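You operate a simulated robot arm through the tools that you are given. There is no shell and no other tool.

Carry out the task below with a simulated robot arm. There is one attempt and no reset: what you move stays moved.

TASK
Put one of the orange connectors from the top of the far counter on top of the brown square carton. Take the silver step gauge on the top of the far counter and put it away on the top of the grey sensor bench. Take the red master from the top of the far counter and leave it on top of the brown small carton there. Take the black adapter from the top of the far counter and leave it on the tail end of belt 3. Stack the white canister that says "31" from the top of the far counter on top of the white canister that says "44". Take the blue hand pad on the top of the back counter and put it away on the top of the small table. Take the grey foam block on the top of the white table and put it away on the front corner of the packing bench. Put the flat cardboard box on the top of the white table away on the front corner of the plate table. Any order will do. Set down upright: red master.

Only the result counts: the job must be done as asked and must still hold three seconds after the hand-in. Knocking over, shifting, dropping, spilling or breaking anything else fails it.

THE ROBOT
A 7-joint arm with a two-finger gripper on a trunk, on a base that drives. Base frame: it is fixed to the floor where the robot stands at the start and does not move with it; the origin is under the middle of the robot, x ahead of it, y to its left, z up; the surface under the hand at the start is at about z = 0.97. Lengths are in m, angles in degrees, forces in N, time in s.
With the tool pointing down near the work surface it reaches from about 0.32 to 0.8 m from the robot's upright axis, wherever it stands. Its first joint turns from -166.0 to 166.0 degrees. Places, roughly: black adapter [1.75, -0.25, 1]; blue hand pad (7x10x6 cm) [1.5, 1, 1]; flat cardboard box (22x16x6 cm) [-5.9, -1.5, 0.8]; front corner of the packing bench (52x20 cm) [0.46, -6.42, 0.84]; front corner of the plate table [-7.6, -3.9, 0.8]; grey foam block (6x9x5 cm) [-6.1, -0.9, 0.9]; orange connector (8x4x4 cm) [0.6, -0.2, 1]; red master [0.75, -0.25, 1]; silver step gauge [0.5, 0, 1]; small carton [1, -0.25, 1]; square carton (20x24x15 cm) [2.2, 1.1, 1]; tail end of belt 3 (20x21 cm) [-2.34, -2.6, 1]; top of the grey sensor bench [-6.9, -1.4, 0.9]; top of the small table [-5.9, -4.2, 0.8]; white canister [2, -0.25, 1]. Payload 2.45 kg.
The tool frame sits at the grasp point between the pads (the TCP): z along the fingers, y along the line on which they close. The tips reach 0.027 m beyond it. Largest opening 0.08 m; the body of the gripper starts 0.054 m behind the TCP.
Orientation is told as [roll, pitch, yaw] about the base's x, y, z axes, in that order, counted from this pose: with the fingers straight down and closing along the base's y, the tool's x points along the base's -x, its y along +y and its z along -z.

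THE INTERFACE
- The arm moves only by the tool jog_arm. Its argument "rows" is a list of rows, each an object of numbers (a shift or turn left out is 0, a gripper value left out holds the last): "x", "y", "z": the shift along the base's x, y, z in units of 20 mm (1.0 is 20 mm); "rx", "ry", "rz": the turn, a rotation vector about the base's x, y, z in units of 8 degrees (1.0 is 8 degrees); "claw": the gripper command, from -1 (fully open) to 1 (shut), values between in proportion. In form: [{"x": .., "y": .., "z": .., "rx": .., "ry": .., "rz": .., "claw": ..}, ...]. A call has 1 to 20 rows; each row shifts and turns the commanded pose from where the row before left it. A call with a number of a shift or a turn outside -1 to 1 is refused whole. Rows are played at 5 a second. More than 0.05 m and 8.6 degrees between two rows, or a gripper value outside its range, and nothing of the call is played. A pose out of reach is approached as far as the arm can. The call stops where the force on the tool passes 40 N (or 10 N more than at its start, if that is more) or the arm is blocked; 0.2 s more then pass. The fingers move at their own pace (about 0.153 m/s each) and stop on an object; they squeeze with about 35 N. The grip force told is the motor's: it shows also when the fingers shut on nothing. Time passes only in rows, and 0.2 s behind the last, so rows that do not move let the fingers close. It gives the time, the measured TCP pose, the force on the tool (base axes), the opening and the grip force at its end, in the units of the frame above (readings bear some noise), with the torque about the TCP (base axes, N m) and any sound that the robot's microphone picked up.
- Cameras (640 x 400 px; columns grow to the right, rows downward): "scene" is now at [0.0399, 0.1021, 1.7144]; the picture's right is [-0.60, -0.80, 0.00], its down [-0.58, 0.44, -0.69] and it looks along [0.55, -0.41, -0.73] (base axes); focal length 290 px, centre (320, 200). "wrist" rides on the gripper at [0.063, 0.013, -0.079] in the tool frame; the picture's right is [-0.19, 0.98, 0.00], its down [-0.72, -0.14, -0.68] and it looks along [-0.67, -0.13, 0.73] (tool axes); focal length 226 px, centre (320, 200). There is no depth. A picture from a camera that has moved, and an enlarged one, comes with that camera's place and axes in the base frame and with its lens. The place of the scene camera against the robot may be out by one fixed shift of up to 0.018 m in any direction.
- get_image(camera): a new picture of that camera. No time passes.
- raise_lower(by): slides the trunk up (or, below 0, down) by that many m; the arm and the scene camera ride with it, the base frame stays. It gives what a move gives, with no picture.
- drive_base(legs): drives the robot by 1 to 6 legs, each [ahead, turn to the left] in m and degrees, along the robot's own axes; the way and the turn of a leg run together, so that a leg with both is an arc; at most 1.5 m and 180 degrees a leg. The arm and the cameras ride along, it lands a little off, and it stops where it bumps. It gives what a move gives.
- pan_tilt(pan, tilt): turns the head with the scene camera to pan (to the left, within 120 degrees either way) and tilt (down, from -29 to 69), counted from straight ahead of the robot. It gives what a move gives.
- enlarge(camera, box): a new picture of the part [left, top, right, bottom] of that camera's present view, enlarged. No time passes.
- sign_off(): hands the job in; it is judged then, once.

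Places have to be worked out from the pictures, the camera data and where the tool is seen. Open the gripper and draw the arm clear of the work before you hand the job in, unless the task says otherwise.

The tools are called after "Call:" as name(argument=value, ...) on one line, values as JSON. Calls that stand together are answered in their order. jog_arm: Moves the arm, as the interface text tells. Its arguments: {"type":"object","properties":{"rows":{"type":"array"}},"required":["rows"]} The other tools are called the same way: raise_lower (by) slides the trunk up or down; drive_base (legs) drives the base; pan_tilt (pan, tilt) turns the head that bears the scene camera; get_image (camera) takes a picture; enlarge (camera, box) takes an enlarged picture of a part of a camera's view; sign_off () hands the job in.

At the start:

```text
clock: 0.0
tool_pos: [0.4676, -0.208, 1.2397]
orientation: [0.0, 0.0, -0.5]
force: [0.0, -0.5, 0.0]
wrist_torque: [-0.04, -0.02, -0.01]
grip_width: 0.0801
grasp_force: 0.0
trunk travel left (down, up): [-0.35, 0.19]
robot x, y, heading: [-0.0029, 0.0025, 0.1]
head pan, tilt: [-36.9, 46.5]
```

scene: 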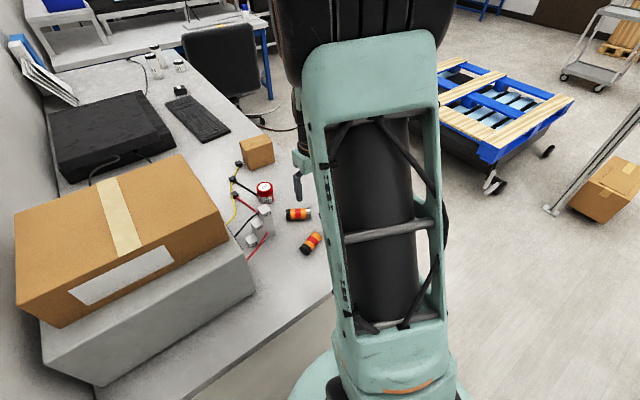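
wrist: 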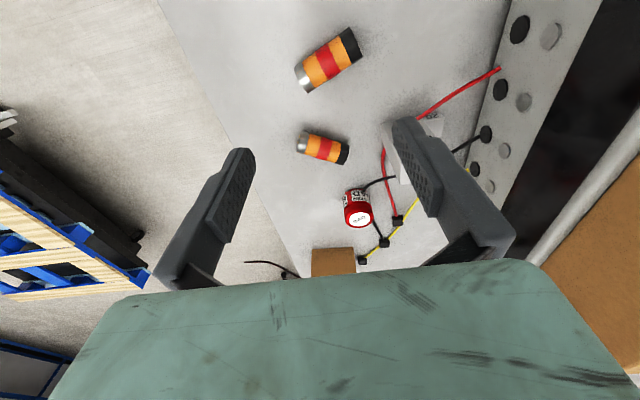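

I start by looking around: first a closer look at the near part of the counter in both cameras.

Call:
enlarge(camera="scene", box=[160, 100, 360, 300])

Call:
enlarge(camera="wrist", box=[220, 0, 540, 300])

Call:
enlarge(camera="scene", box=[20, 0, 280, 140])

```text
2.00 times, centred on (260, 200) of scene
camera zoom: at [0.0399, 0.1021, 1.7144], right [-0.6, -0.8, 0.0], down [-0.58, 0.44, -0.69], along [0.55, -0.41, -0.73], focal length 580 px, centre (440, 200)
```

zoom: 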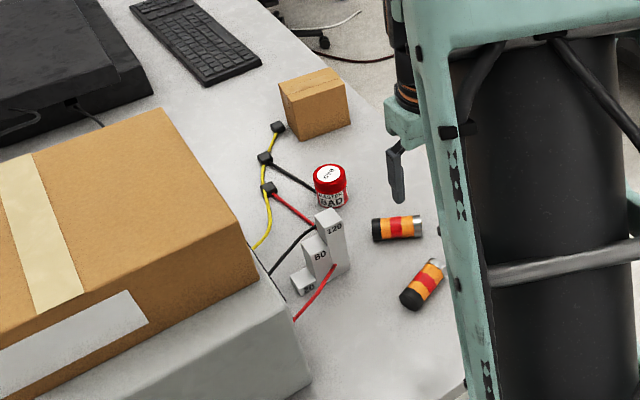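

```text
1.33 times, centred on (380, 150) of wrist
camera zoom: at [0.405, -0.1944, 1.3192], right [0.2, 0.98, 0.0], down [0.72, -0.15, 0.68], along [0.67, -0.14, -0.73], focal length 301 px, centre (240, 267)
```

zoom: 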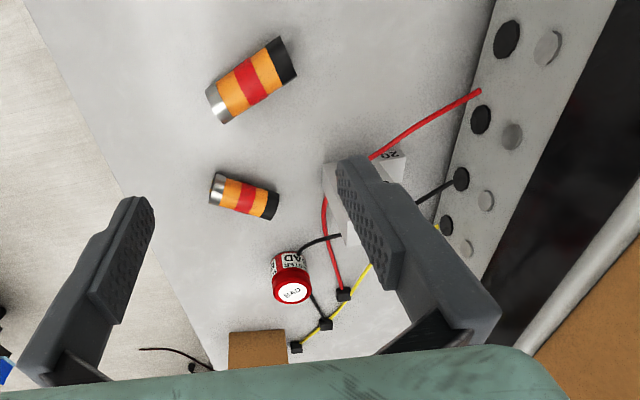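

```text
2.46 times, centred on (150, 70) of scene
camera zoom: at [0.0399, 0.1021, 1.7144], right [-0.6, -0.8, 0.0], down [-0.58, 0.44, -0.69], along [0.55, -0.41, -0.73], focal length 714 px, centre (738, 520)
```

zoom: 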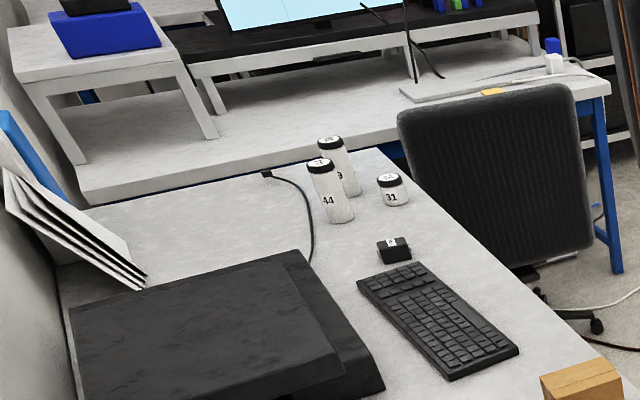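

The counter runs ahead of the robot with the connectors, master, step gauge and cables near, adapter and canisters far. I turn the head to survey the room.

Call:
pan_tilt(pan=30, tilt=20)

Call:
get_image(camera="scene")

Call:
pan_tilt(pan=-40, tilt=15)

Call:
get_image(camera="scene")

Call:
pan_tilt(pan=-100, tilt=15)

Call:
get_image(camera="scene")

Call:
pan_tilt(pan=100, tilt=15)

Call:
get_image(camera="scene")

```text
clock: 1.4
tool_pos: [0.4678, -0.2073, 1.2411]
orientation: [-0.1, 0.0, -0.5]
force: [0.3, 0.2, 0.0]
wrist_torque: [-0.02, 0.03, 0.0]
grip_width: 0.0797
grasp_force: 0.0
trunk travel left (down, up): [-0.35, 0.19]
robot x, y, heading: [0.0004, -0.0014, -0.0]
head pan, tilt: [30.0, 20.0]
```

```text
taken
camera scene: at [0.0566, 0.1967, 1.7551], right [0.5, -0.87, 0.0], down [-0.3, -0.17, -0.94], along [0.81, 0.47, -0.34], focal length 290 px, centre (320, 200)
```

scene: 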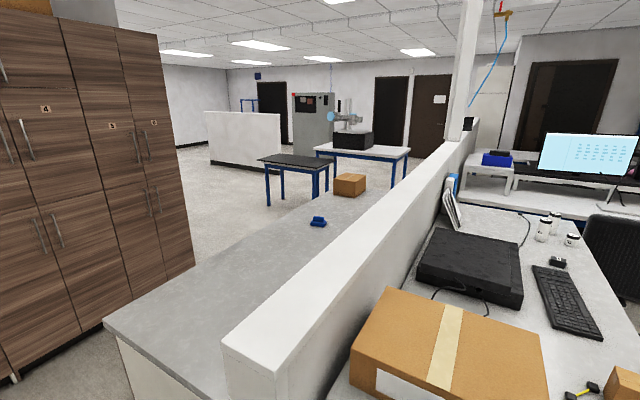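

```text
clock: 2.8
tool_pos: [0.4686, -0.2077, 1.2407]
orientation: [0.0, 0.0, -0.5]
force: [0.1, 0.5, 0.2]
wrist_torque: [0.01, -0.02, 0.01]
grip_width: 0.0801
grasp_force: 0.1
trunk travel left (down, up): [-0.35, 0.19]
robot x, y, heading: [-0.0038, 0.001, -0.1]
head pan, tilt: [-40.0, 15.0]
```

```text
taken
camera scene: at [0.0475, 0.0902, 1.7633], right [-0.64, -0.77, 0.0], down [-0.2, 0.17, -0.97], along [0.74, -0.62, -0.26], focal length 290 px, centre (320, 200)
```

scene: 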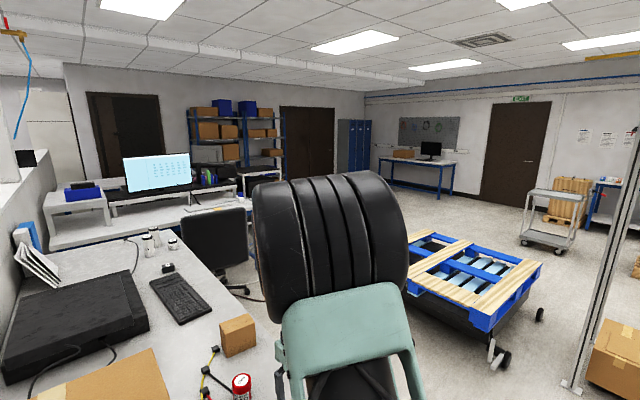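

```text
clock: 4.1
tool_pos: [0.4679, -0.2079, 1.2397]
orientation: [0.1, 0.0, -0.5]
force: [0.7, 0.0, 0.1]
wrist_torque: [0.0, 0.0, 0.0]
grip_width: 0.08
grasp_force: 0.1
trunk travel left (down, up): [-0.35, 0.19]
robot x, y, heading: [-0.0034, -0.0011, -0.0]
head pan, tilt: [-100.0, 15.0]
```

```text
taken
camera scene: at [-0.0403, 0.0582, 1.7633], right [-0.98, 0.17, 0.0], down [0.04, 0.25, -0.97], along [-0.17, -0.95, -0.26], focal length 290 px, centre (320, 200)
```

scene: 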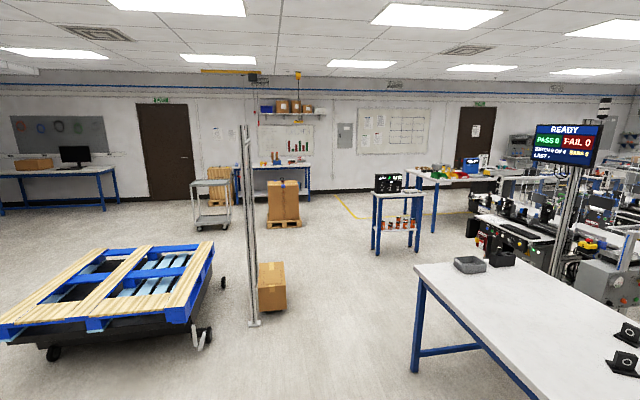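

```text
clock: 7.0
tool_pos: [0.4675, -0.2079, 1.241]
orientation: [0.0, 0.0, -0.5]
force: [-0.3, -0.1, -0.3]
wrist_torque: [0.01, -0.01, 0.01]
grip_width: 0.0799
grasp_force: 0.0
trunk travel left (down, up): [-0.35, 0.19]
robot x, y, heading: [0.0023, -0.0042, 0.2]
head pan, tilt: [100.0, 15.0]
```

```text
taken
camera scene: at [-0.0403, 0.2422, 1.7633], right [0.98, 0.17, 0.0], down [0.04, -0.25, -0.97], along [-0.17, 0.95, -0.26], focal length 290 px, centre (320, 200)
```

scene: 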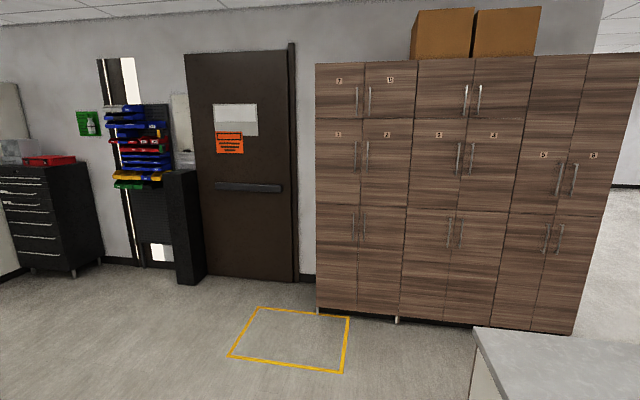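

The layout is clear: far counter and back counter are separated by a low partition. I look closer at the near objects from a fresh head angle.

Call:
pan_tilt(pan=-15, tilt=52)

Call:
get_image(camera="scene")

Call:
enlarge(camera="scene", box=[240, 80, 440, 220])

```text
clock: 9.0
tool_pos: [0.4688, -0.2083, 1.241]
orientation: [0.0, -0.1, -0.5]
force: [-0.5, -0.9, 0.7]
wrist_torque: [-0.05, -0.04, -0.03]
grip_width: 0.0802
grasp_force: 0.0
trunk travel left (down, up): [-0.35, 0.19]
robot x, y, heading: [0.0019, 0.0004, 0.1]
head pan, tilt: [-15.0, 52.0]
```

```text
taken
camera scene: at [0.0484, 0.1308, 1.7069], right [-0.26, -0.97, 0.0], down [-0.76, 0.2, -0.62], along [0.59, -0.16, -0.79], focal length 290 px, centre (320, 200)
```

scene: 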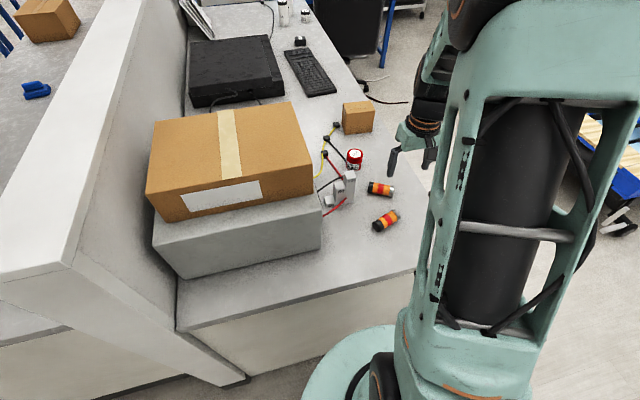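

```text
2.86 times, centred on (340, 150) of scene
camera zoom: at [0.0484, 0.1308, 1.7069], right [-0.26, -0.97, 0.0], down [-0.76, 0.2, -0.62], along [0.59, -0.16, -0.79], focal length 828 px, centre (263, 343)
```

zoom: 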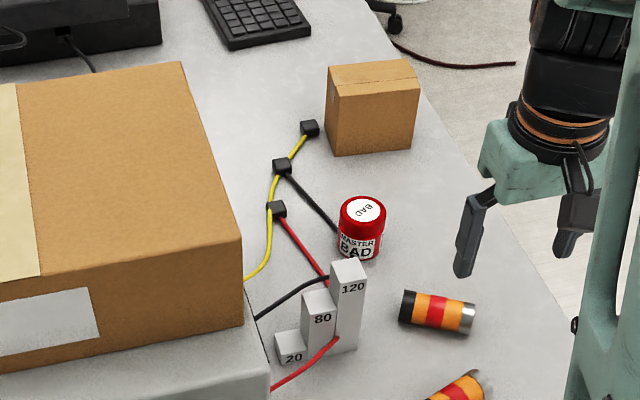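

The master sits near (0.745,-0.185), the small carton near (0.95,-0.26), outside reach from here. I drive round to the right side of the counter so that both are within reach, watching for bumps.

Call:
drive_base(legs=[[0, -90], [0.85, 0], [0, 90]])

Call:
pan_tilt(pan=10, tilt=30)

Call:
get_image(camera="scene")

```text
clock: 21.5
tool_pos: [0.4202, -1.0942, 1.24]
orientation: [0.0, 0.0, -2.7]
force: [0.6, 0.8, 0.1]
wrist_torque: [-0.02, 0.01, -0.02]
grip_width: 0.0798
grasp_force: 0.1
trunk travel left (down, up): [-0.35, 0.19]
robot x, y, heading: [-0.0406, -0.8631, -2.1]
head pan, tilt: [-15.0, 52.0]
```

```text
clock: 22.4
tool_pos: [0.4217, -1.094, 1.2399]
orientation: [0.0, -0.1, -2.8]
force: [0.2, 0.1, -0.1]
wrist_torque: [-0.04, -0.02, 0.01]
grip_width: 0.08
grasp_force: 0.1
trunk travel left (down, up): [-0.35, 0.19]
robot x, y, heading: [-0.0383, -0.8661, -2.2]
head pan, tilt: [10.0, 30.0]
```

```text
taken
camera scene: at [0.0323, -0.7047, 1.739], right [0.14, -0.99, 0.0], down [-0.5, -0.07, -0.87], along [0.86, 0.12, -0.5], focal length 290 px, centre (320, 200)
```

scene: 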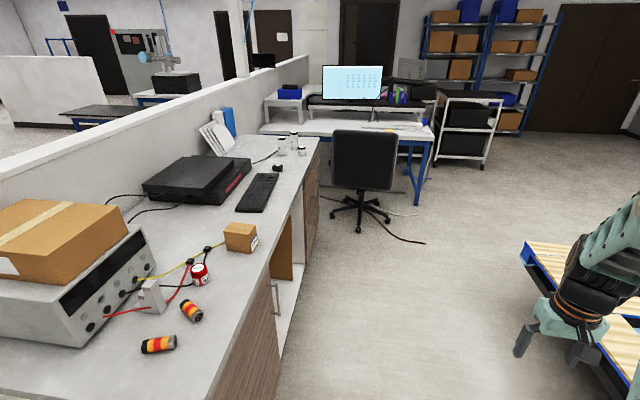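

The way along the counter is free up to the chair. I drive ahead and turn to face the counter.

Call:
drive_base(legs=[[0, 2.2], [0.8, 0], [0, 90]])

Call:
pan_tilt(pan=0, tilt=50)

Call:
get_image(camera="scene")

Call:
get_image(camera="wrist")

```text
clock: 31.0
tool_pos: [0.9387, -0.3955, 1.2415]
orientation: [0.0, 0.0, 90.5]
force: [0.0, 0.1, 0.2]
wrist_torque: [0.02, -0.03, -0.01]
grip_width: 0.08
grasp_force: 0.0
trunk travel left (down, up): [-0.35, 0.19]
robot x, y, heading: [0.7402, -0.8684, 90.9]
head pan, tilt: [10.0, 30.0]
```

```text
clock: 31.8
tool_pos: [0.9388, -0.3945, 1.2405]
orientation: [0.0, 0.0, 90.5]
force: [0.5, -0.2, -1.0]
wrist_torque: [0.01, -0.02, 0.01]
grip_width: 0.0802
grasp_force: 0.1
trunk travel left (down, up): [-0.35, 0.19]
robot x, y, heading: [0.7406, -0.8662, 90.9]
head pan, tilt: [0.0, 50.0]
```

```text
taken
camera scene: at [0.5933, -0.8025, 1.7096], right [1.0, 0.02, 0.0], down [0.01, -0.77, -0.64], along [-0.01, 0.64, -0.77], focal length 290 px, centre (320, 200)
```

scene: 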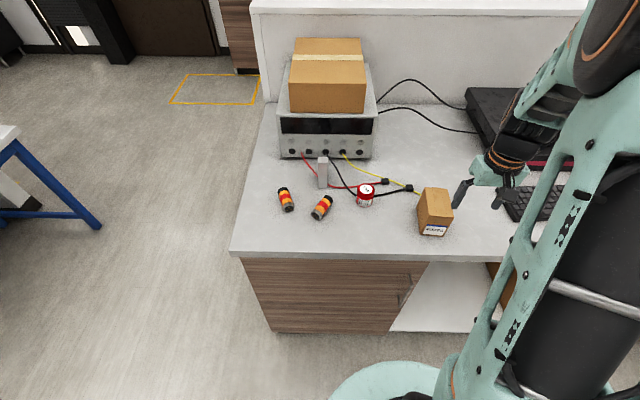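

```text
taken
camera wrist: at [0.9273, -0.4582, 1.3193], right [-0.98, 0.18, 0.0], down [0.14, 0.72, 0.68], along [0.13, 0.67, -0.73], focal length 226 px, centre (320, 200)
```

wrist: 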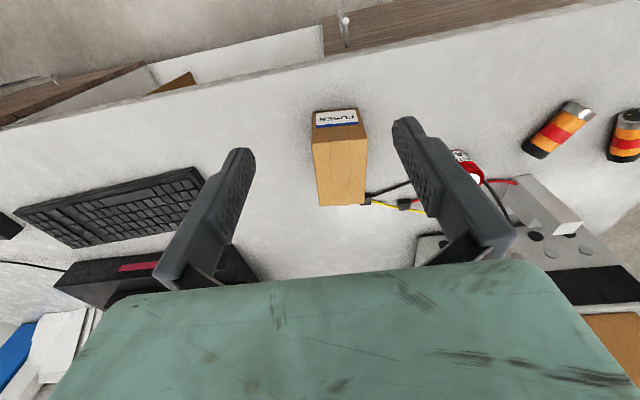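

I zoom in on the master, the gauge and the small carton.

Call:
enlarge(camera="scene", box=[260, 130, 480, 260])

Call:
enlarge(camera="scene", box=[290, 145, 410, 220])

```text
2.91 times, centred on (370, 195) of scene
camera zoom: at [0.5933, -0.8025, 1.7096], right [1.0, 0.02, 0.0], down [0.01, -0.77, -0.64], along [-0.01, 0.64, -0.77], focal length 843 px, centre (174, 214)
```

zoom: 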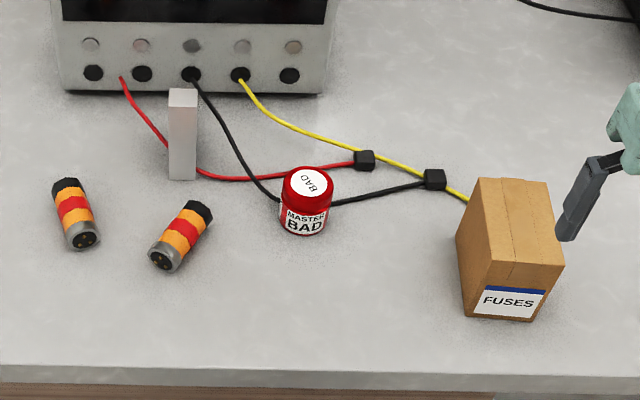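

```text
5.33 times, centred on (350, 182) of scene
camera zoom: at [0.5933, -0.8025, 1.7096], right [1.0, 0.02, 0.0], down [0.01, -0.77, -0.64], along [-0.01, 0.64, -0.77], focal length 1546 px, centre (160, 293)
```

zoom: 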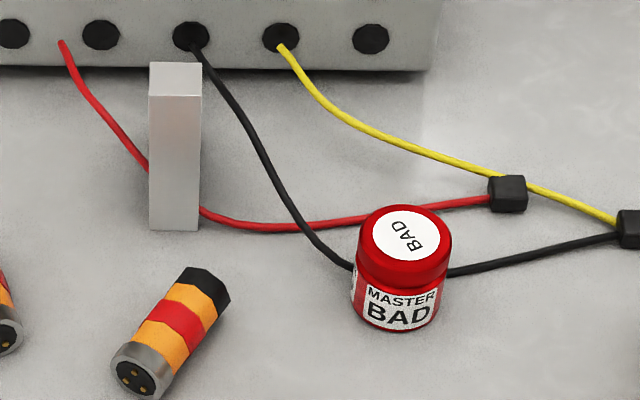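

Master: about 0.056 m wide, 0.055 m tall, near (0.737,-0.183). Now a close look at the small carton.

Call:
enlarge(camera="scene", box=[390, 170, 490, 250])

Call:
enlarge(camera="wrist", box=[280, 80, 520, 240])

```text
5.00 times, centred on (440, 210) of scene
camera zoom: at [0.5933, -0.8025, 1.7096], right [1.0, 0.02, 0.0], down [0.01, -0.77, -0.64], along [-0.01, 0.64, -0.77], focal length 1449 px, centre (-280, 150)
```

zoom: 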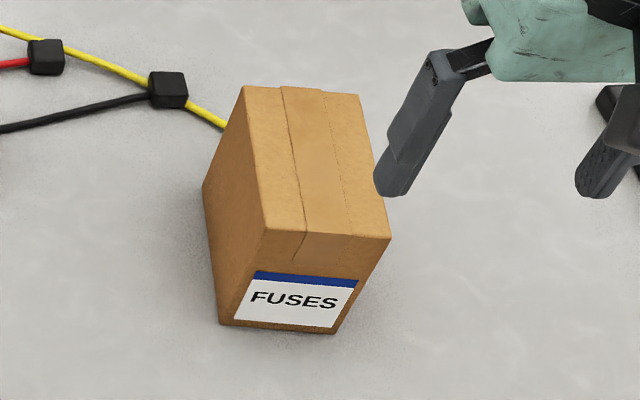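

```text
2.50 times, centred on (400, 160) of wrist
camera zoom: at [0.9273, -0.4582, 1.3193], right [-0.98, 0.18, 0.0], down [0.14, 0.72, 0.68], along [0.13, 0.67, -0.73], focal length 565 px, centre (120, 300)
```

zoom: 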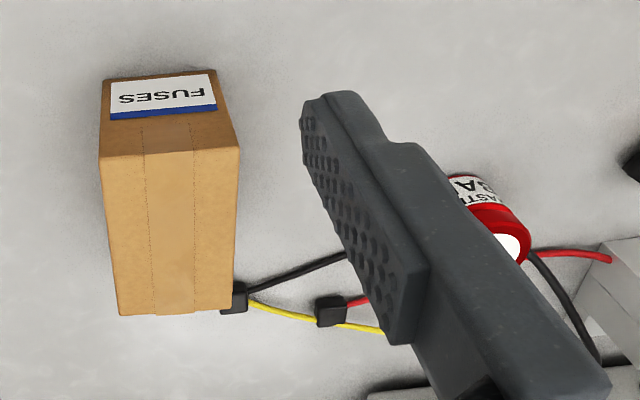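

Carton top is about 0.068 x 0.11 m at z≈1.065, centre near (0.934,-0.269). I move the open gripper above the master and check with the wrist camera.

Call:
jog_arm(rows=[{"x": -0.92, "y": 0.95, "z": -0.2, "claw": -1}, {"x": -0.92, "y": 0.95, "z": -0.2}, {"x": -0.92, "y": 0.95, "z": -0.2}, {"x": -0.92, "y": 0.95, "z": -0.2}, {"x": -0.92, "y": 0.95, "z": -0.2}, {"x": -0.92, "y": 0.95, "z": -0.2}, {"x": -0.92, "y": 0.95, "z": -0.2}, {"x": -0.92, "y": 0.95, "z": -0.2}, {"x": -0.92, "y": 0.95, "z": -0.2}, {"x": -0.92, "y": 0.95, "z": -0.2}, {"x": -0.85, "y": 0.9, "z": -0.2}])

Call:
get_image(camera="wrist")

Call:
get_image(camera="scene")

```text
clock: 34.2
tool_pos: [0.7369, -0.1852, 1.1978]
orientation: [0.0, 0.2, 90.5]
force: [-0.4, -0.3, -0.6]
wrist_torque: [0.01, -0.01, 0.03]
grip_width: 0.08
grasp_force: 0.1
trunk travel left (down, up): [-0.35, 0.19]
robot x, y, heading: [0.739, -0.8676, 91.0]
head pan, tilt: [0.0, 50.0]
```

```text
taken
camera wrist: at [0.7253, -0.2486, 1.2754], right [-0.98, 0.18, 0.0], down [0.13, 0.72, 0.68], along [0.13, 0.67, -0.73], focal length 226 px, centre (320, 200)
```

wrist: 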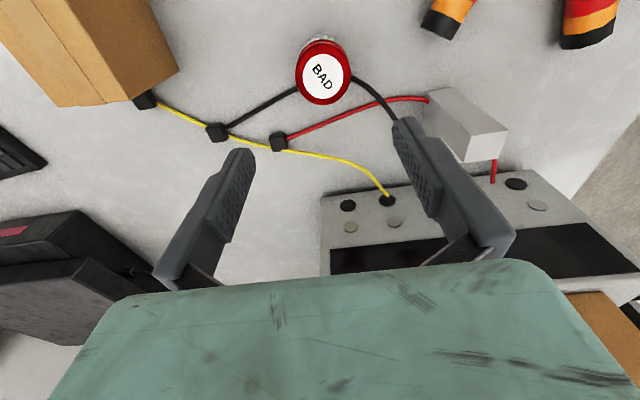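

```text
taken
camera scene: at [0.5926, -0.8018, 1.7095], right [1.0, 0.02, 0.0], down [0.01, -0.77, -0.64], along [-0.01, 0.64, -0.77], focal length 290 px, centre (320, 200)
```

scene: 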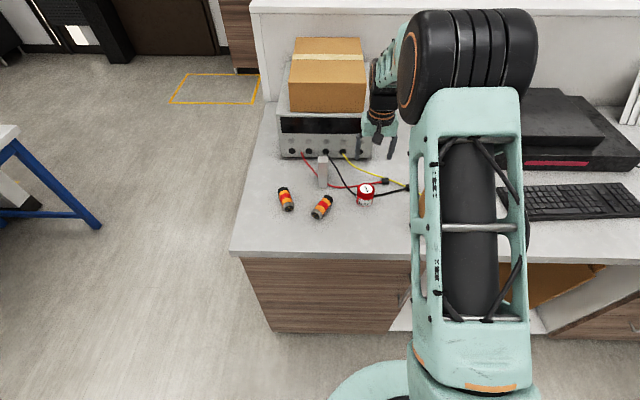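

The master's top projects to about (0.735,-0.187), right beneath the tool. I descend to just above it and check again.

Call:
jog_arm(rows=[{"z": -1}, {"z": -1}, {"z": -1}, {"z": -1}, {"z": -1}, {"z": -0.6}, {}])

Call:
get_image(camera="wrist")

```text
clock: 35.8
tool_pos: [0.7378, -0.1878, 1.0853]
orientation: [0.0, 0.0, 90.6]
force: [0.1, -0.1, 0.4]
wrist_torque: [0.0, 0.0, -0.01]
grip_width: 0.0796
grasp_force: 0.0
trunk travel left (down, up): [-0.35, 0.19]
robot x, y, heading: [0.7434, -0.8679, 90.9]
head pan, tilt: [0.0, 50.0]
```

```text
taken
camera wrist: at [0.7255, -0.2512, 1.1634], right [-0.98, 0.18, 0.0], down [0.14, 0.72, 0.68], along [0.13, 0.67, -0.73], focal length 226 px, centre (320, 200)
```

wrist: 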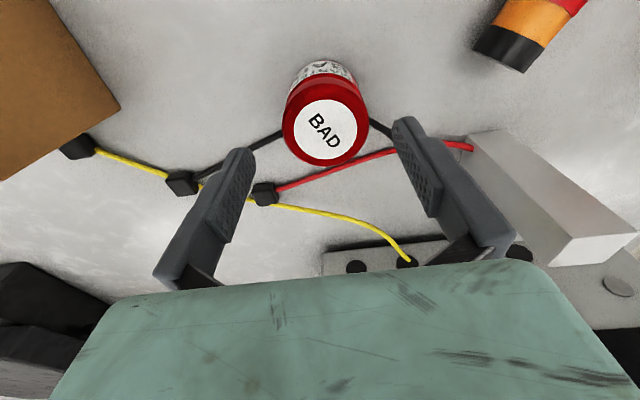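

The master's axis is at about (0.734,-0.186). I shift slightly, descend around it and close.

Call:
jog_arm(rows=[{"x": -0.18, "y": 0.05, "z": -0.8}, {"z": -0.8}, {"z": -0.8}, {"z": -0.8}, {"z": -0.7}, {}])

Call:
get_image(camera="wrist")

```text
clock: 37.2
tool_pos: [0.7342, -0.1878, 1.0094]
orientation: [0.1, -0.3, 90.5]
force: [-0.1, 1.0, 27.4]
wrist_torque: [-0.18, -0.08, -0.09]
grip_width: 0.0796
grasp_force: 0.2
trunk travel left (down, up): [-0.35, 0.19]
robot x, y, heading: [0.7364, -0.8663, 91.1]
head pan, tilt: [0.0, 50.0]
```

```text
taken
camera wrist: at [0.7224, -0.2506, 1.087], right [-0.98, 0.18, 0.0], down [0.14, 0.72, 0.69], along [0.13, 0.67, -0.73], focal length 226 px, centre (320, 200)
```

wrist: 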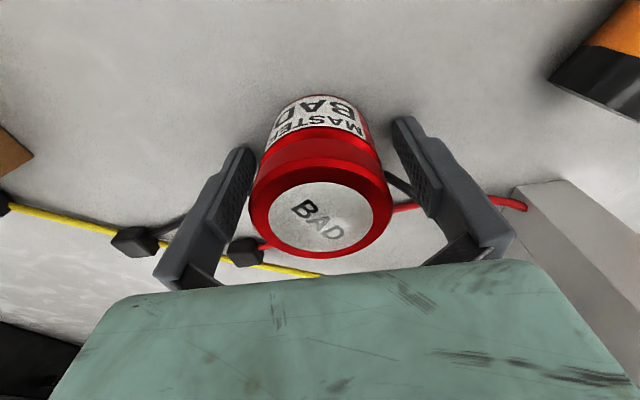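

The force reading shows the fingertips touching something at about z=0.98. I lift a little before closing.

Call:
jog_arm(rows=[{"z": 0.4}, {}])

Call:
enlarge(camera="wrist", box=[160, 80, 520, 300])

```text
clock: 37.8
tool_pos: [0.7346, -0.1862, 1.0134]
orientation: [0.0, 0.0, 90.5]
force: [-0.6, -0.7, -0.5]
wrist_torque: [-0.01, 0.03, 0.01]
grip_width: 0.0802
grasp_force: 0.1
trunk travel left (down, up): [-0.35, 0.19]
robot x, y, heading: [0.7399, -0.8663, 90.8]
head pan, tilt: [0.0, 50.0]
```

```text
1.78 times, centred on (340, 190) of wrist
camera zoom: at [0.7229, -0.2498, 1.0924], right [-0.98, 0.18, 0.0], down [0.14, 0.72, 0.68], along [0.13, 0.67, -0.73], focal length 402 px, centre (284, 218)
```

zoom: 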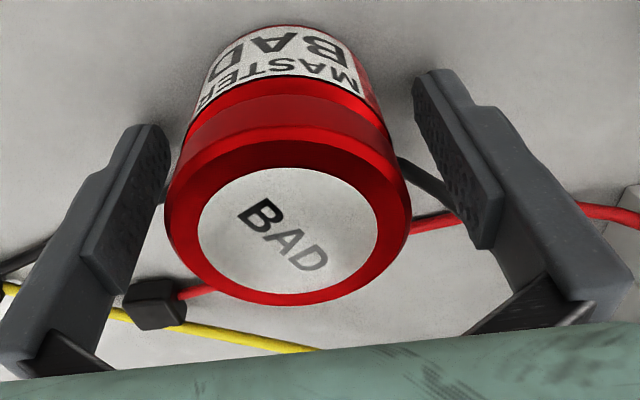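

Contact is gone. I close on the master.

Call:
jog_arm(rows=[{"claw": 1}, {}, {}, {}])

```text
clock: 38.8
tool_pos: [0.7352, -0.1862, 1.0154]
orientation: [0.1, 0.0, 90.5]
force: [-0.1, -1.1, 0.0]
wrist_torque: [0.02, 0.0, -0.02]
grip_width: 0.0549
grasp_force: 34.6
trunk travel left (down, up): [-0.35, 0.19]
robot x, y, heading: [0.7357, -0.8663, 90.9]
head pan, tilt: [0.0, 50.0]
```

Gripped at 0.055 m. I lift straight up, then carry it over the carton (centre ≈ (0.933,-0.270), top ≈ 1.074).

Call:
jog_arm(rows=[{"z": 0.5}, {"z": 0.97}, {"z": 0.97}, {"z": 0.97}, {"z": 0.97}, {"z": 0.97}, {"z": 0.97}, {"z": 0.97}, {"x": 0.99, "y": -0.42}, {"x": 0.99, "y": -0.42}, {"x": 0.99, "y": -0.42}, {"x": 0.99, "y": -0.42}, {"x": 0.99, "y": -0.42}, {"x": 0.99, "y": -0.42}, {"x": 0.99, "y": -0.42}, {"x": 0.99, "y": -0.42}, {"x": 0.99, "y": -0.42}, {"x": 0.99, "y": -0.42}])

Call:
get_image(camera="wrist")

Call:
get_image(camera="scene")

```text
clock: 42.6
tool_pos: [0.9321, -0.2702, 1.1602]
orientation: [0.0, 0.0, 90.5]
force: [0.3, -0.6, -2.0]
wrist_torque: [0.01, -0.01, 0.0]
grip_width: 0.0549
grasp_force: 35.1
trunk travel left (down, up): [-0.35, 0.19]
robot x, y, heading: [0.7389, -0.8673, 91.1]
head pan, tilt: [0.0, 50.0]
```

```text
taken
camera wrist: at [0.9202, -0.3328, 1.2382], right [-0.98, 0.18, 0.0], down [0.14, 0.72, 0.68], along [0.13, 0.67, -0.73], focal length 226 px, centre (320, 200)
```

wrist: 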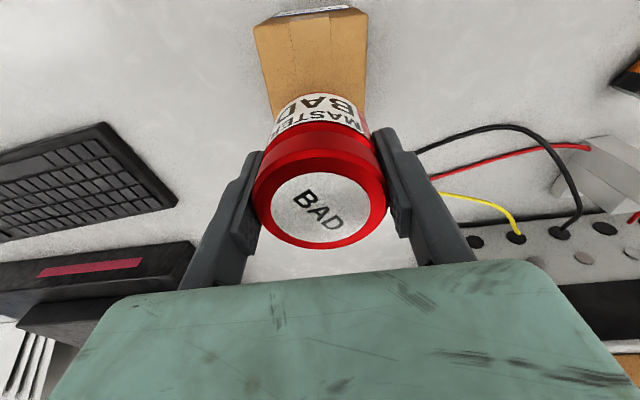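

```text
taken
camera scene: at [0.594, -0.8025, 1.7096], right [1.0, 0.02, 0.0], down [0.01, -0.77, -0.64], along [-0.01, 0.64, -0.77], focal length 290 px, centre (320, 200)
```

scene: 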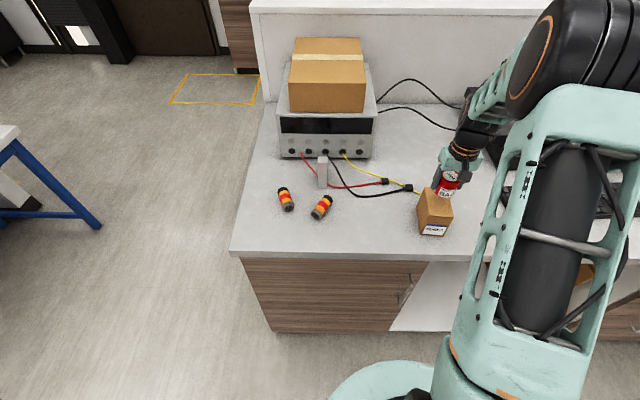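

The master hangs upright above the carton. I lower it to just above contact and then creep down.

Call:
jog_arm(rows=[{"z": -0.6}, {"z": -0.6}, {"z": -0.6}, {"z": -0.5}, {"z": -0.1}, {}])

Call:
get_image(camera="wrist")

Call:
enlarge(camera="scene", box=[390, 140, 500, 250])

```text
clock: 44.0
tool_pos: [0.9336, -0.2696, 1.1133]
orientation: [-0.1, -0.2, 90.4]
force: [1.2, -0.7, 13.4]
wrist_torque: [-0.37, -0.05, 0.04]
grip_width: 0.0548
grasp_force: 35.4
trunk travel left (down, up): [-0.35, 0.19]
robot x, y, heading: [0.7363, -0.8638, 91.1]
head pan, tilt: [0.0, 50.0]
```

```text
taken
camera wrist: at [0.9212, -0.333, 1.1926], right [-0.98, 0.18, 0.0], down [0.13, 0.72, 0.68], along [0.13, 0.67, -0.73], focal length 226 px, centre (320, 200)
```

wrist: 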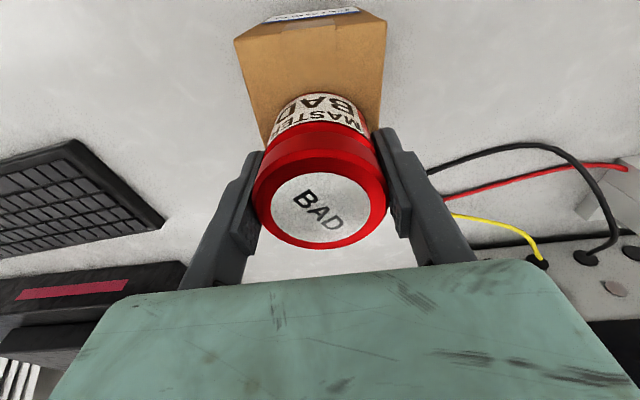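

```text
3.64 times, centred on (445, 195) of scene
camera zoom: at [0.5933, -0.8036, 1.7098], right [1.0, 0.02, 0.0], down [0.01, -0.77, -0.64], along [-0.01, 0.64, -0.77], focal length 1054 px, centre (-134, 218)
```

zoom: 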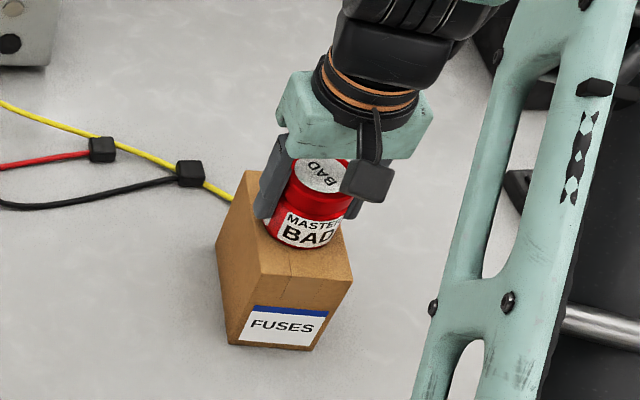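

Contact is made (13 N). I relieve the pressure a touch, open, and rise.

Call:
jog_arm(rows=[{"z": 0.1}, {"claw": -1}, {}, {"z": 0.3}, {"z": 0.8}, {"z": 1}, {"z": 1}, {"z": 1}, {"z": 1}])

Call:
get_image(camera="wrist")

Call:
enlarge(camera="scene", box=[390, 140, 500, 250])

```text
clock: 46.0
tool_pos: [0.9338, -0.2701, 1.2171]
orientation: [0.1, 0.0, 90.4]
force: [-0.2, -0.3, 0.4]
wrist_torque: [-0.02, 0.0, 0.0]
grip_width: 0.0799
grasp_force: 0.1
trunk travel left (down, up): [-0.35, 0.19]
robot x, y, heading: [0.7375, -0.8674, 91.3]
head pan, tilt: [0.0, 50.0]
```

```text
taken
camera wrist: at [0.9222, -0.3331, 1.2949], right [-0.98, 0.18, 0.0], down [0.14, 0.72, 0.68], along [0.13, 0.67, -0.73], focal length 226 px, centre (320, 200)
```

wrist: 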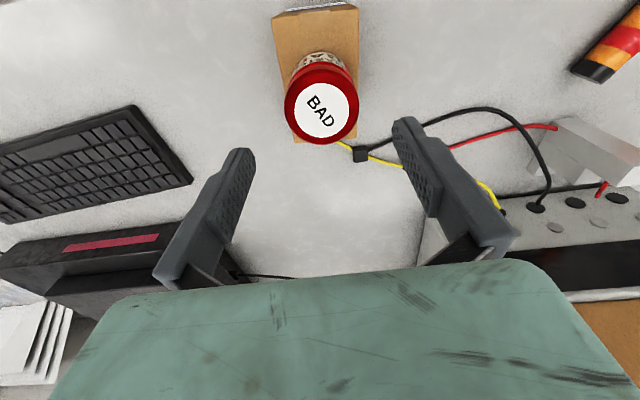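

```text
3.64 times, centred on (445, 195) of scene
camera zoom: at [0.5931, -0.8028, 1.7096], right [1.0, 0.02, 0.0], down [0.01, -0.77, -0.64], along [-0.01, 0.64, -0.77], focal length 1054 px, centre (-134, 218)
```

zoom: 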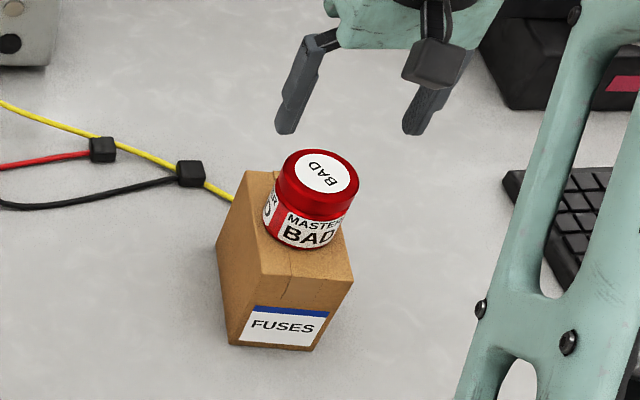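

The master stands upright on the carton. I retract and raise the arm, then drive along the counter toward the canisters.

Call:
jog_arm(rows=[{"z": 1}, {"z": 1}, {"y": -0.9, "z": 0.5}, {"y": -0.9}, {"y": -0.9}, {"y": -0.9}, {"y": -0.9}])

Call:
drive_base(legs=[[0, -89.5], [1.02, 0], [0, 89.5]])

Call:
get_image(camera="scene")

Call:
get_image(camera="wrist")

```text
clock: 47.6
tool_pos: [0.9311, -0.3597, 1.2674]
orientation: [-0.1, 0.0, 90.6]
force: [-0.8, -0.3, -0.4]
wrist_torque: [-0.02, -0.02, 0.01]
grip_width: 0.0803
grasp_force: 0.1
trunk travel left (down, up): [-0.35, 0.19]
robot x, y, heading: [0.7349, -0.8657, 91.1]
head pan, tilt: [0.0, 50.0]
```

```text
clock: 60.7
tool_pos: [1.9338, -0.331, 1.2662]
orientation: [0.0, 0.0, 91.9]
force: [1.1, 0.8, -0.1]
wrist_torque: [0.03, -0.02, 0.02]
grip_width: 0.0802
grasp_force: 0.0
trunk travel left (down, up): [-0.35, 0.19]
robot x, y, heading: [1.752, -0.8407, 92.3]
head pan, tilt: [0.0, 50.0]
```

```text
taken
camera scene: at [1.6053, -0.7808, 1.7096], right [1.0, 0.04, 0.0], down [0.03, -0.77, -0.64], along [-0.03, 0.64, -0.77], focal length 290 px, centre (320, 200)
```

scene: 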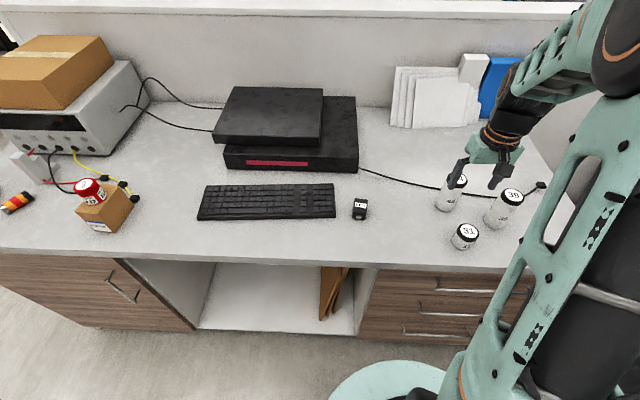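

```text
taken
camera wrist: at [1.9233, -0.3937, 1.3451], right [-0.99, 0.16, 0.0], down [0.12, 0.72, 0.68], along [0.11, 0.67, -0.73], focal length 226 px, centre (320, 200)
```

wrist: 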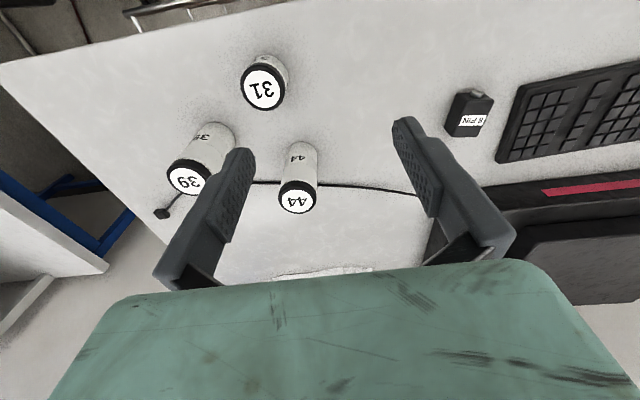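

I zoom in on the canisters and the adapter in both cameras.

Call:
enlarge(camera="scene", box=[340, 150, 560, 270])

Call:
enlarge(camera="wrist", box=[140, 30, 400, 230])

Call:
enlarge(camera="wrist", box=[400, 60, 560, 180])

```text
2.91 times, centred on (450, 210) of scene
camera zoom: at [1.6053, -0.7808, 1.7096], right [1.0, 0.04, 0.0], down [0.03, -0.77, -0.64], along [-0.03, 0.64, -0.77], focal length 843 px, centre (-58, 171)
```

zoom: 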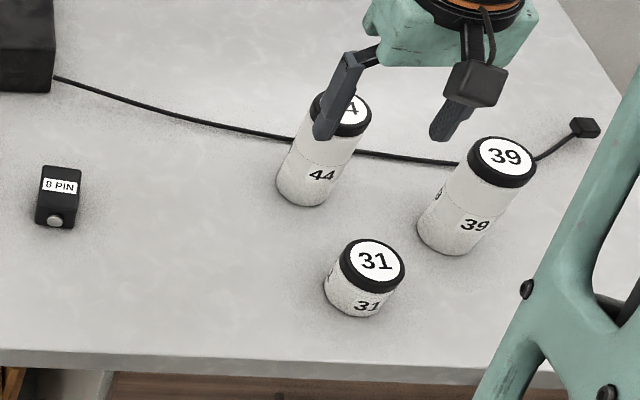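

```text
2.00 times, centred on (270, 130) of wrist
camera zoom: at [1.9233, -0.3937, 1.3451], right [-0.99, 0.16, 0.0], down [0.12, 0.72, 0.68], along [0.11, 0.67, -0.73], focal length 452 px, centre (420, 340)
```

zoom: 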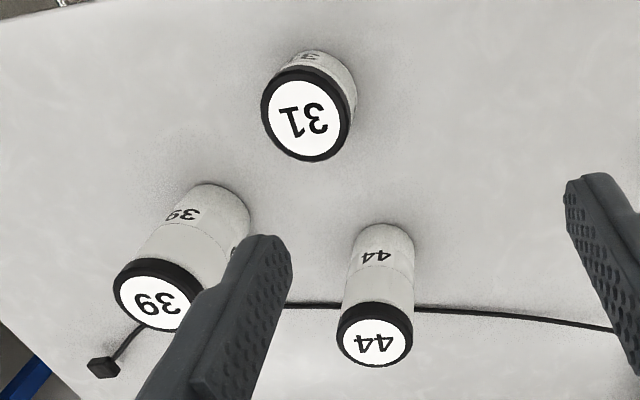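

```text
3.33 times, centred on (480, 120) of wrist
camera zoom: at [1.9233, -0.3937, 1.3451], right [-0.99, 0.16, 0.0], down [0.12, 0.72, 0.68], along [0.11, 0.67, -0.73], focal length 754 px, centre (-213, 467)
```

zoom: 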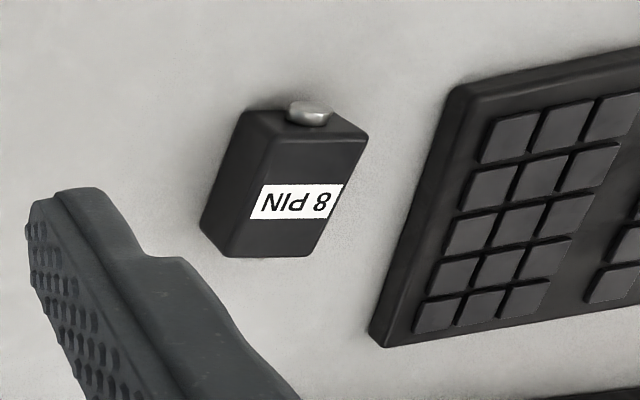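

Canister 31 is at about (2.007,-0.315), top ≈1.034; 44 at about (1.990,-0.178), top ≈1.10; 39 stands at (2.12,-0.23). I move over 31 and look again before descending.

Call:
jog_arm(rows=[{"x": 0.95, "y": 0.2}, {"x": 0.95, "y": 0.2}, {"x": 0.95, "y": 0.2}, {"x": 0.8, "y": 0.18}, {"z": -1}, {"z": -1}, {"z": -1}, {"z": -1}, {"z": -1}, {"z": -1}, {"z": -1}, {"z": -1}, {}])

Call:
get_image(camera="wrist")

Call:
get_image(camera="scene")

```text
clock: 63.5
tool_pos: [2.0057, -0.3141, 1.1071]
orientation: [0.0, -0.1, 91.8]
force: [0.6, 0.0, 0.1]
wrist_torque: [-0.02, -0.04, 0.0]
grip_width: 0.0802
grasp_force: 0.1
trunk travel left (down, up): [-0.35, 0.19]
robot x, y, heading: [1.7532, -0.8428, 92.4]
head pan, tilt: [0.0, 50.0]
```

```text
taken
camera wrist: at [1.9966, -0.3788, 1.186], right [-0.99, 0.16, 0.0], down [0.12, 0.72, 0.68], along [0.11, 0.67, -0.73], focal length 226 px, centre (320, 200)
```

wrist: 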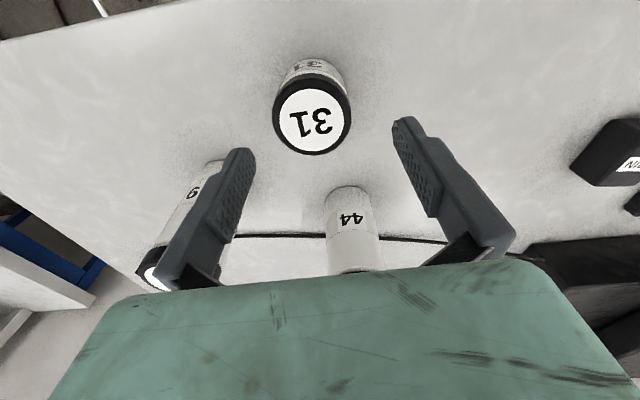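

```text
taken
camera scene: at [1.6053, -0.7809, 1.7096], right [1.0, 0.04, 0.0], down [0.03, -0.77, -0.64], along [-0.03, 0.64, -0.77], focal length 290 px, centre (320, 200)
```

scene: 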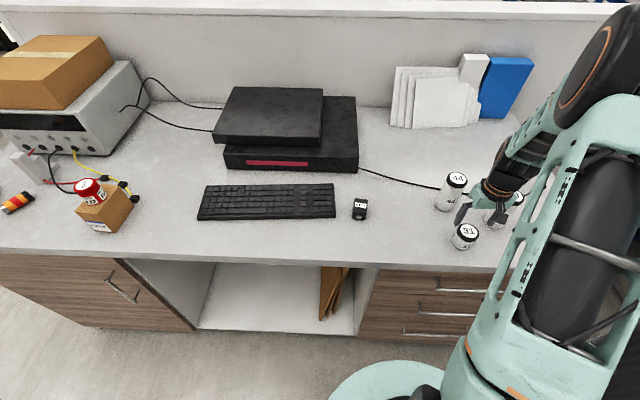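

The canister sits at about (2.012,-0.317). I correct by a few millimetres, descend around it and close.

Call:
jog_arm(rows=[{"x": 0.3, "y": -0.1, "z": -0.3}, {"z": -0.9}, {"z": -0.9}, {"z": -0.9}, {"z": -0.9}, {"z": -0.65}, {}])

Call:
get_image(camera="wrist")

```text
clock: 65.1
tool_pos: [2.0137, -0.3193, 1.0152]
orientation: [0.0, 0.0, 91.9]
force: [0.4, -0.1, 0.5]
wrist_torque: [0.01, -0.01, -0.01]
grip_width: 0.0801
grasp_force: 0.0
trunk travel left (down, up): [-0.35, 0.19]
robot x, y, heading: [1.7523, -0.8436, 92.6]
head pan, tilt: [0.0, 50.0]
```

```text
taken
camera wrist: at [2.0037, -0.3817, 1.0946], right [-0.99, 0.16, 0.0], down [0.12, 0.72, 0.68], along [0.11, 0.67, -0.73], focal length 226 px, centre (320, 200)
```

wrist: 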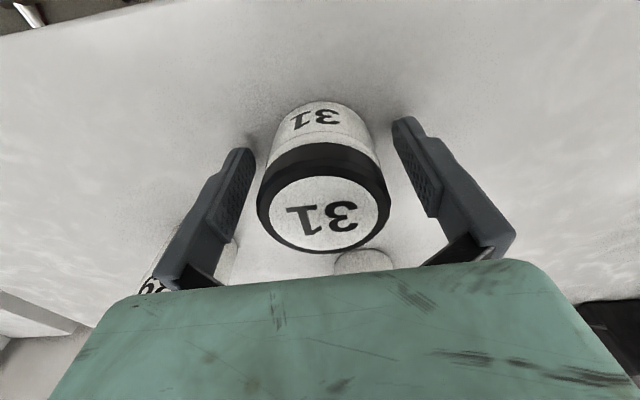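

Canister 31 is between the fingers and centred. I close and lift slightly.

Call:
jog_arm(rows=[{"claw": 1}, {}, {}, {}, {"z": 0.5}, {"z": 1}, {"z": 1}, {"z": 1}, {"z": 1}, {"z": 1}, {"z": 1}, {"z": 1}])

Call:
get_image(camera="wrist")

Call:
get_image(camera="scene")

Call:
enlarge(camera="scene", box=[410, 130, 550, 260])

```text
clock: 67.7
tool_pos: [2.0117, -0.3151, 1.164]
orientation: [-0.1, 0.1, 91.9]
force: [0.5, 0.2, -1.4]
wrist_torque: [-0.01, 0.01, 0.03]
grip_width: 0.0569
grasp_force: 35.4
trunk travel left (down, up): [-0.35, 0.19]
robot x, y, heading: [1.7515, -0.84, 92.2]
head pan, tilt: [0.0, 50.0]
```

```text
taken
camera wrist: at [2.0015, -0.3785, 1.2428], right [-0.99, 0.16, 0.0], down [0.12, 0.72, 0.68], along [0.11, 0.67, -0.73], focal length 226 px, centre (320, 200)
```

wrist: 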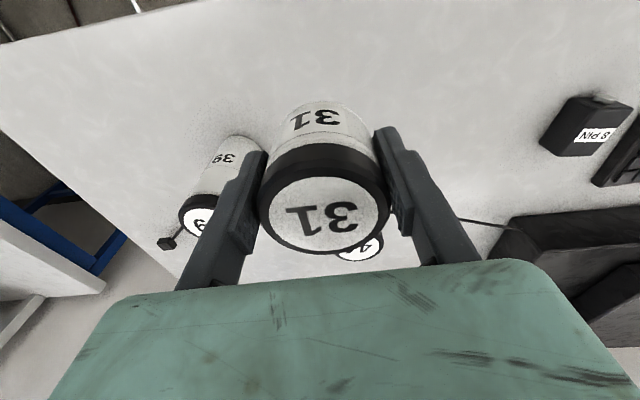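

```text
taken
camera scene: at [1.6053, -0.781, 1.7096], right [1.0, 0.04, 0.0], down [0.03, -0.77, -0.64], along [-0.03, 0.64, -0.77], focal length 290 px, centre (320, 200)
```

scene: 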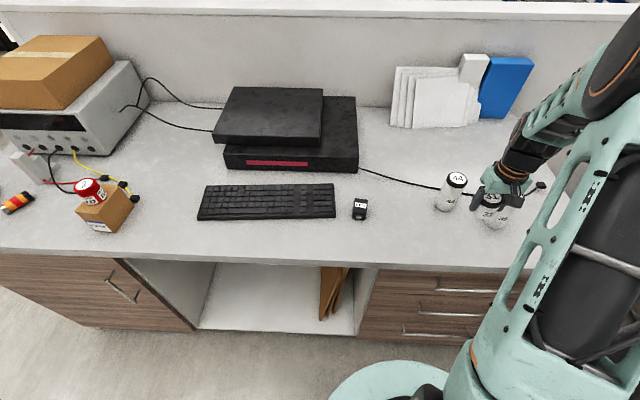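

```text
3.08 times, centred on (480, 195) of scene
camera zoom: at [1.6053, -0.781, 1.7096], right [1.0, 0.04, 0.0], down [0.03, -0.77, -0.64], along [-0.03, 0.64, -0.77], focal length 892 px, centre (-172, 215)
```

zoom: 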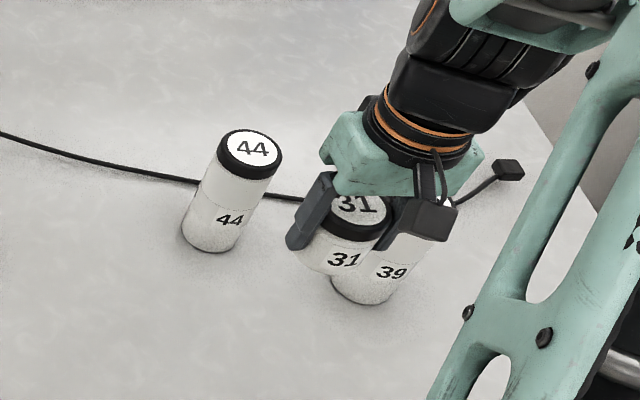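

Holding 31 (0.057 m). To get a clean wrist view of 44's lid I move to the left of it at safe height.

Call:
jog_arm(rows=[{"z": 1}, {"z": 0.8}, {"x": -0.93, "y": 0.96}, {"x": -0.93, "y": 0.96}, {"x": -0.93, "y": 0.96}, {"x": -0.93, "y": 0.96}, {"x": -0.93, "y": 0.96}, {"x": -0.93, "y": 0.96}, {}])

Call:
get_image(camera="wrist")

Call:
enlarge(camera="scene", box=[410, 150, 490, 230])

```text
clock: 69.7
tool_pos: [1.9031, -0.1985, 1.2002]
orientation: [0.0, 0.0, 91.7]
force: [-0.2, -0.9, -1.6]
wrist_torque: [-0.03, 0.01, 0.0]
grip_width: 0.0569
grasp_force: 35.3
trunk travel left (down, up): [-0.35, 0.19]
robot x, y, heading: [1.7485, -0.8423, 92.2]
head pan, tilt: [0.0, 50.0]
```

```text
taken
camera wrist: at [1.893, -0.2622, 1.2794], right [-0.99, 0.16, 0.0], down [0.12, 0.72, 0.68], along [0.11, 0.67, -0.73], focal length 226 px, centre (320, 200)
```

wrist: 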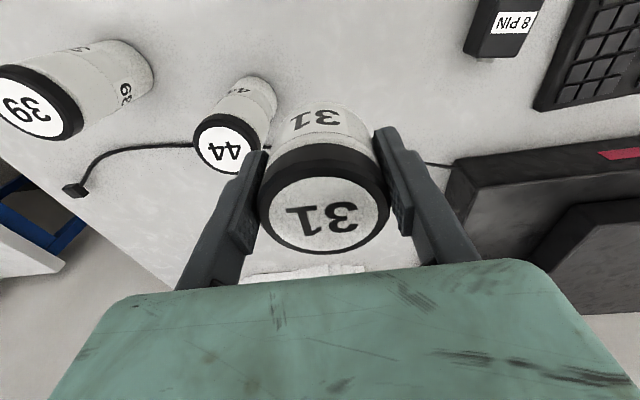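

```text
5.00 times, centred on (450, 190) of scene
camera zoom: at [1.6057, -0.7808, 1.7096], right [1.0, 0.04, 0.0], down [0.03, -0.77, -0.64], along [-0.03, 0.64, -0.77], focal length 1449 px, centre (-330, 250)
```

zoom: 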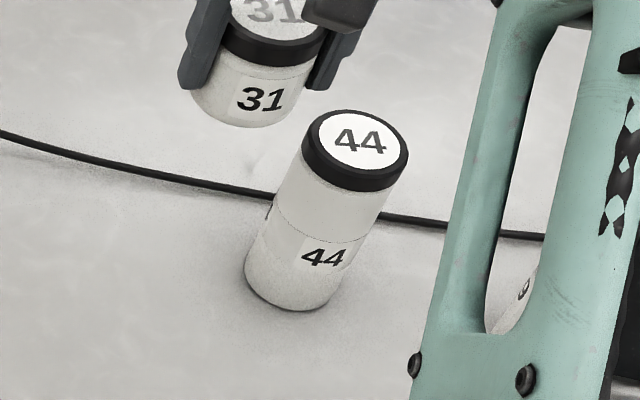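

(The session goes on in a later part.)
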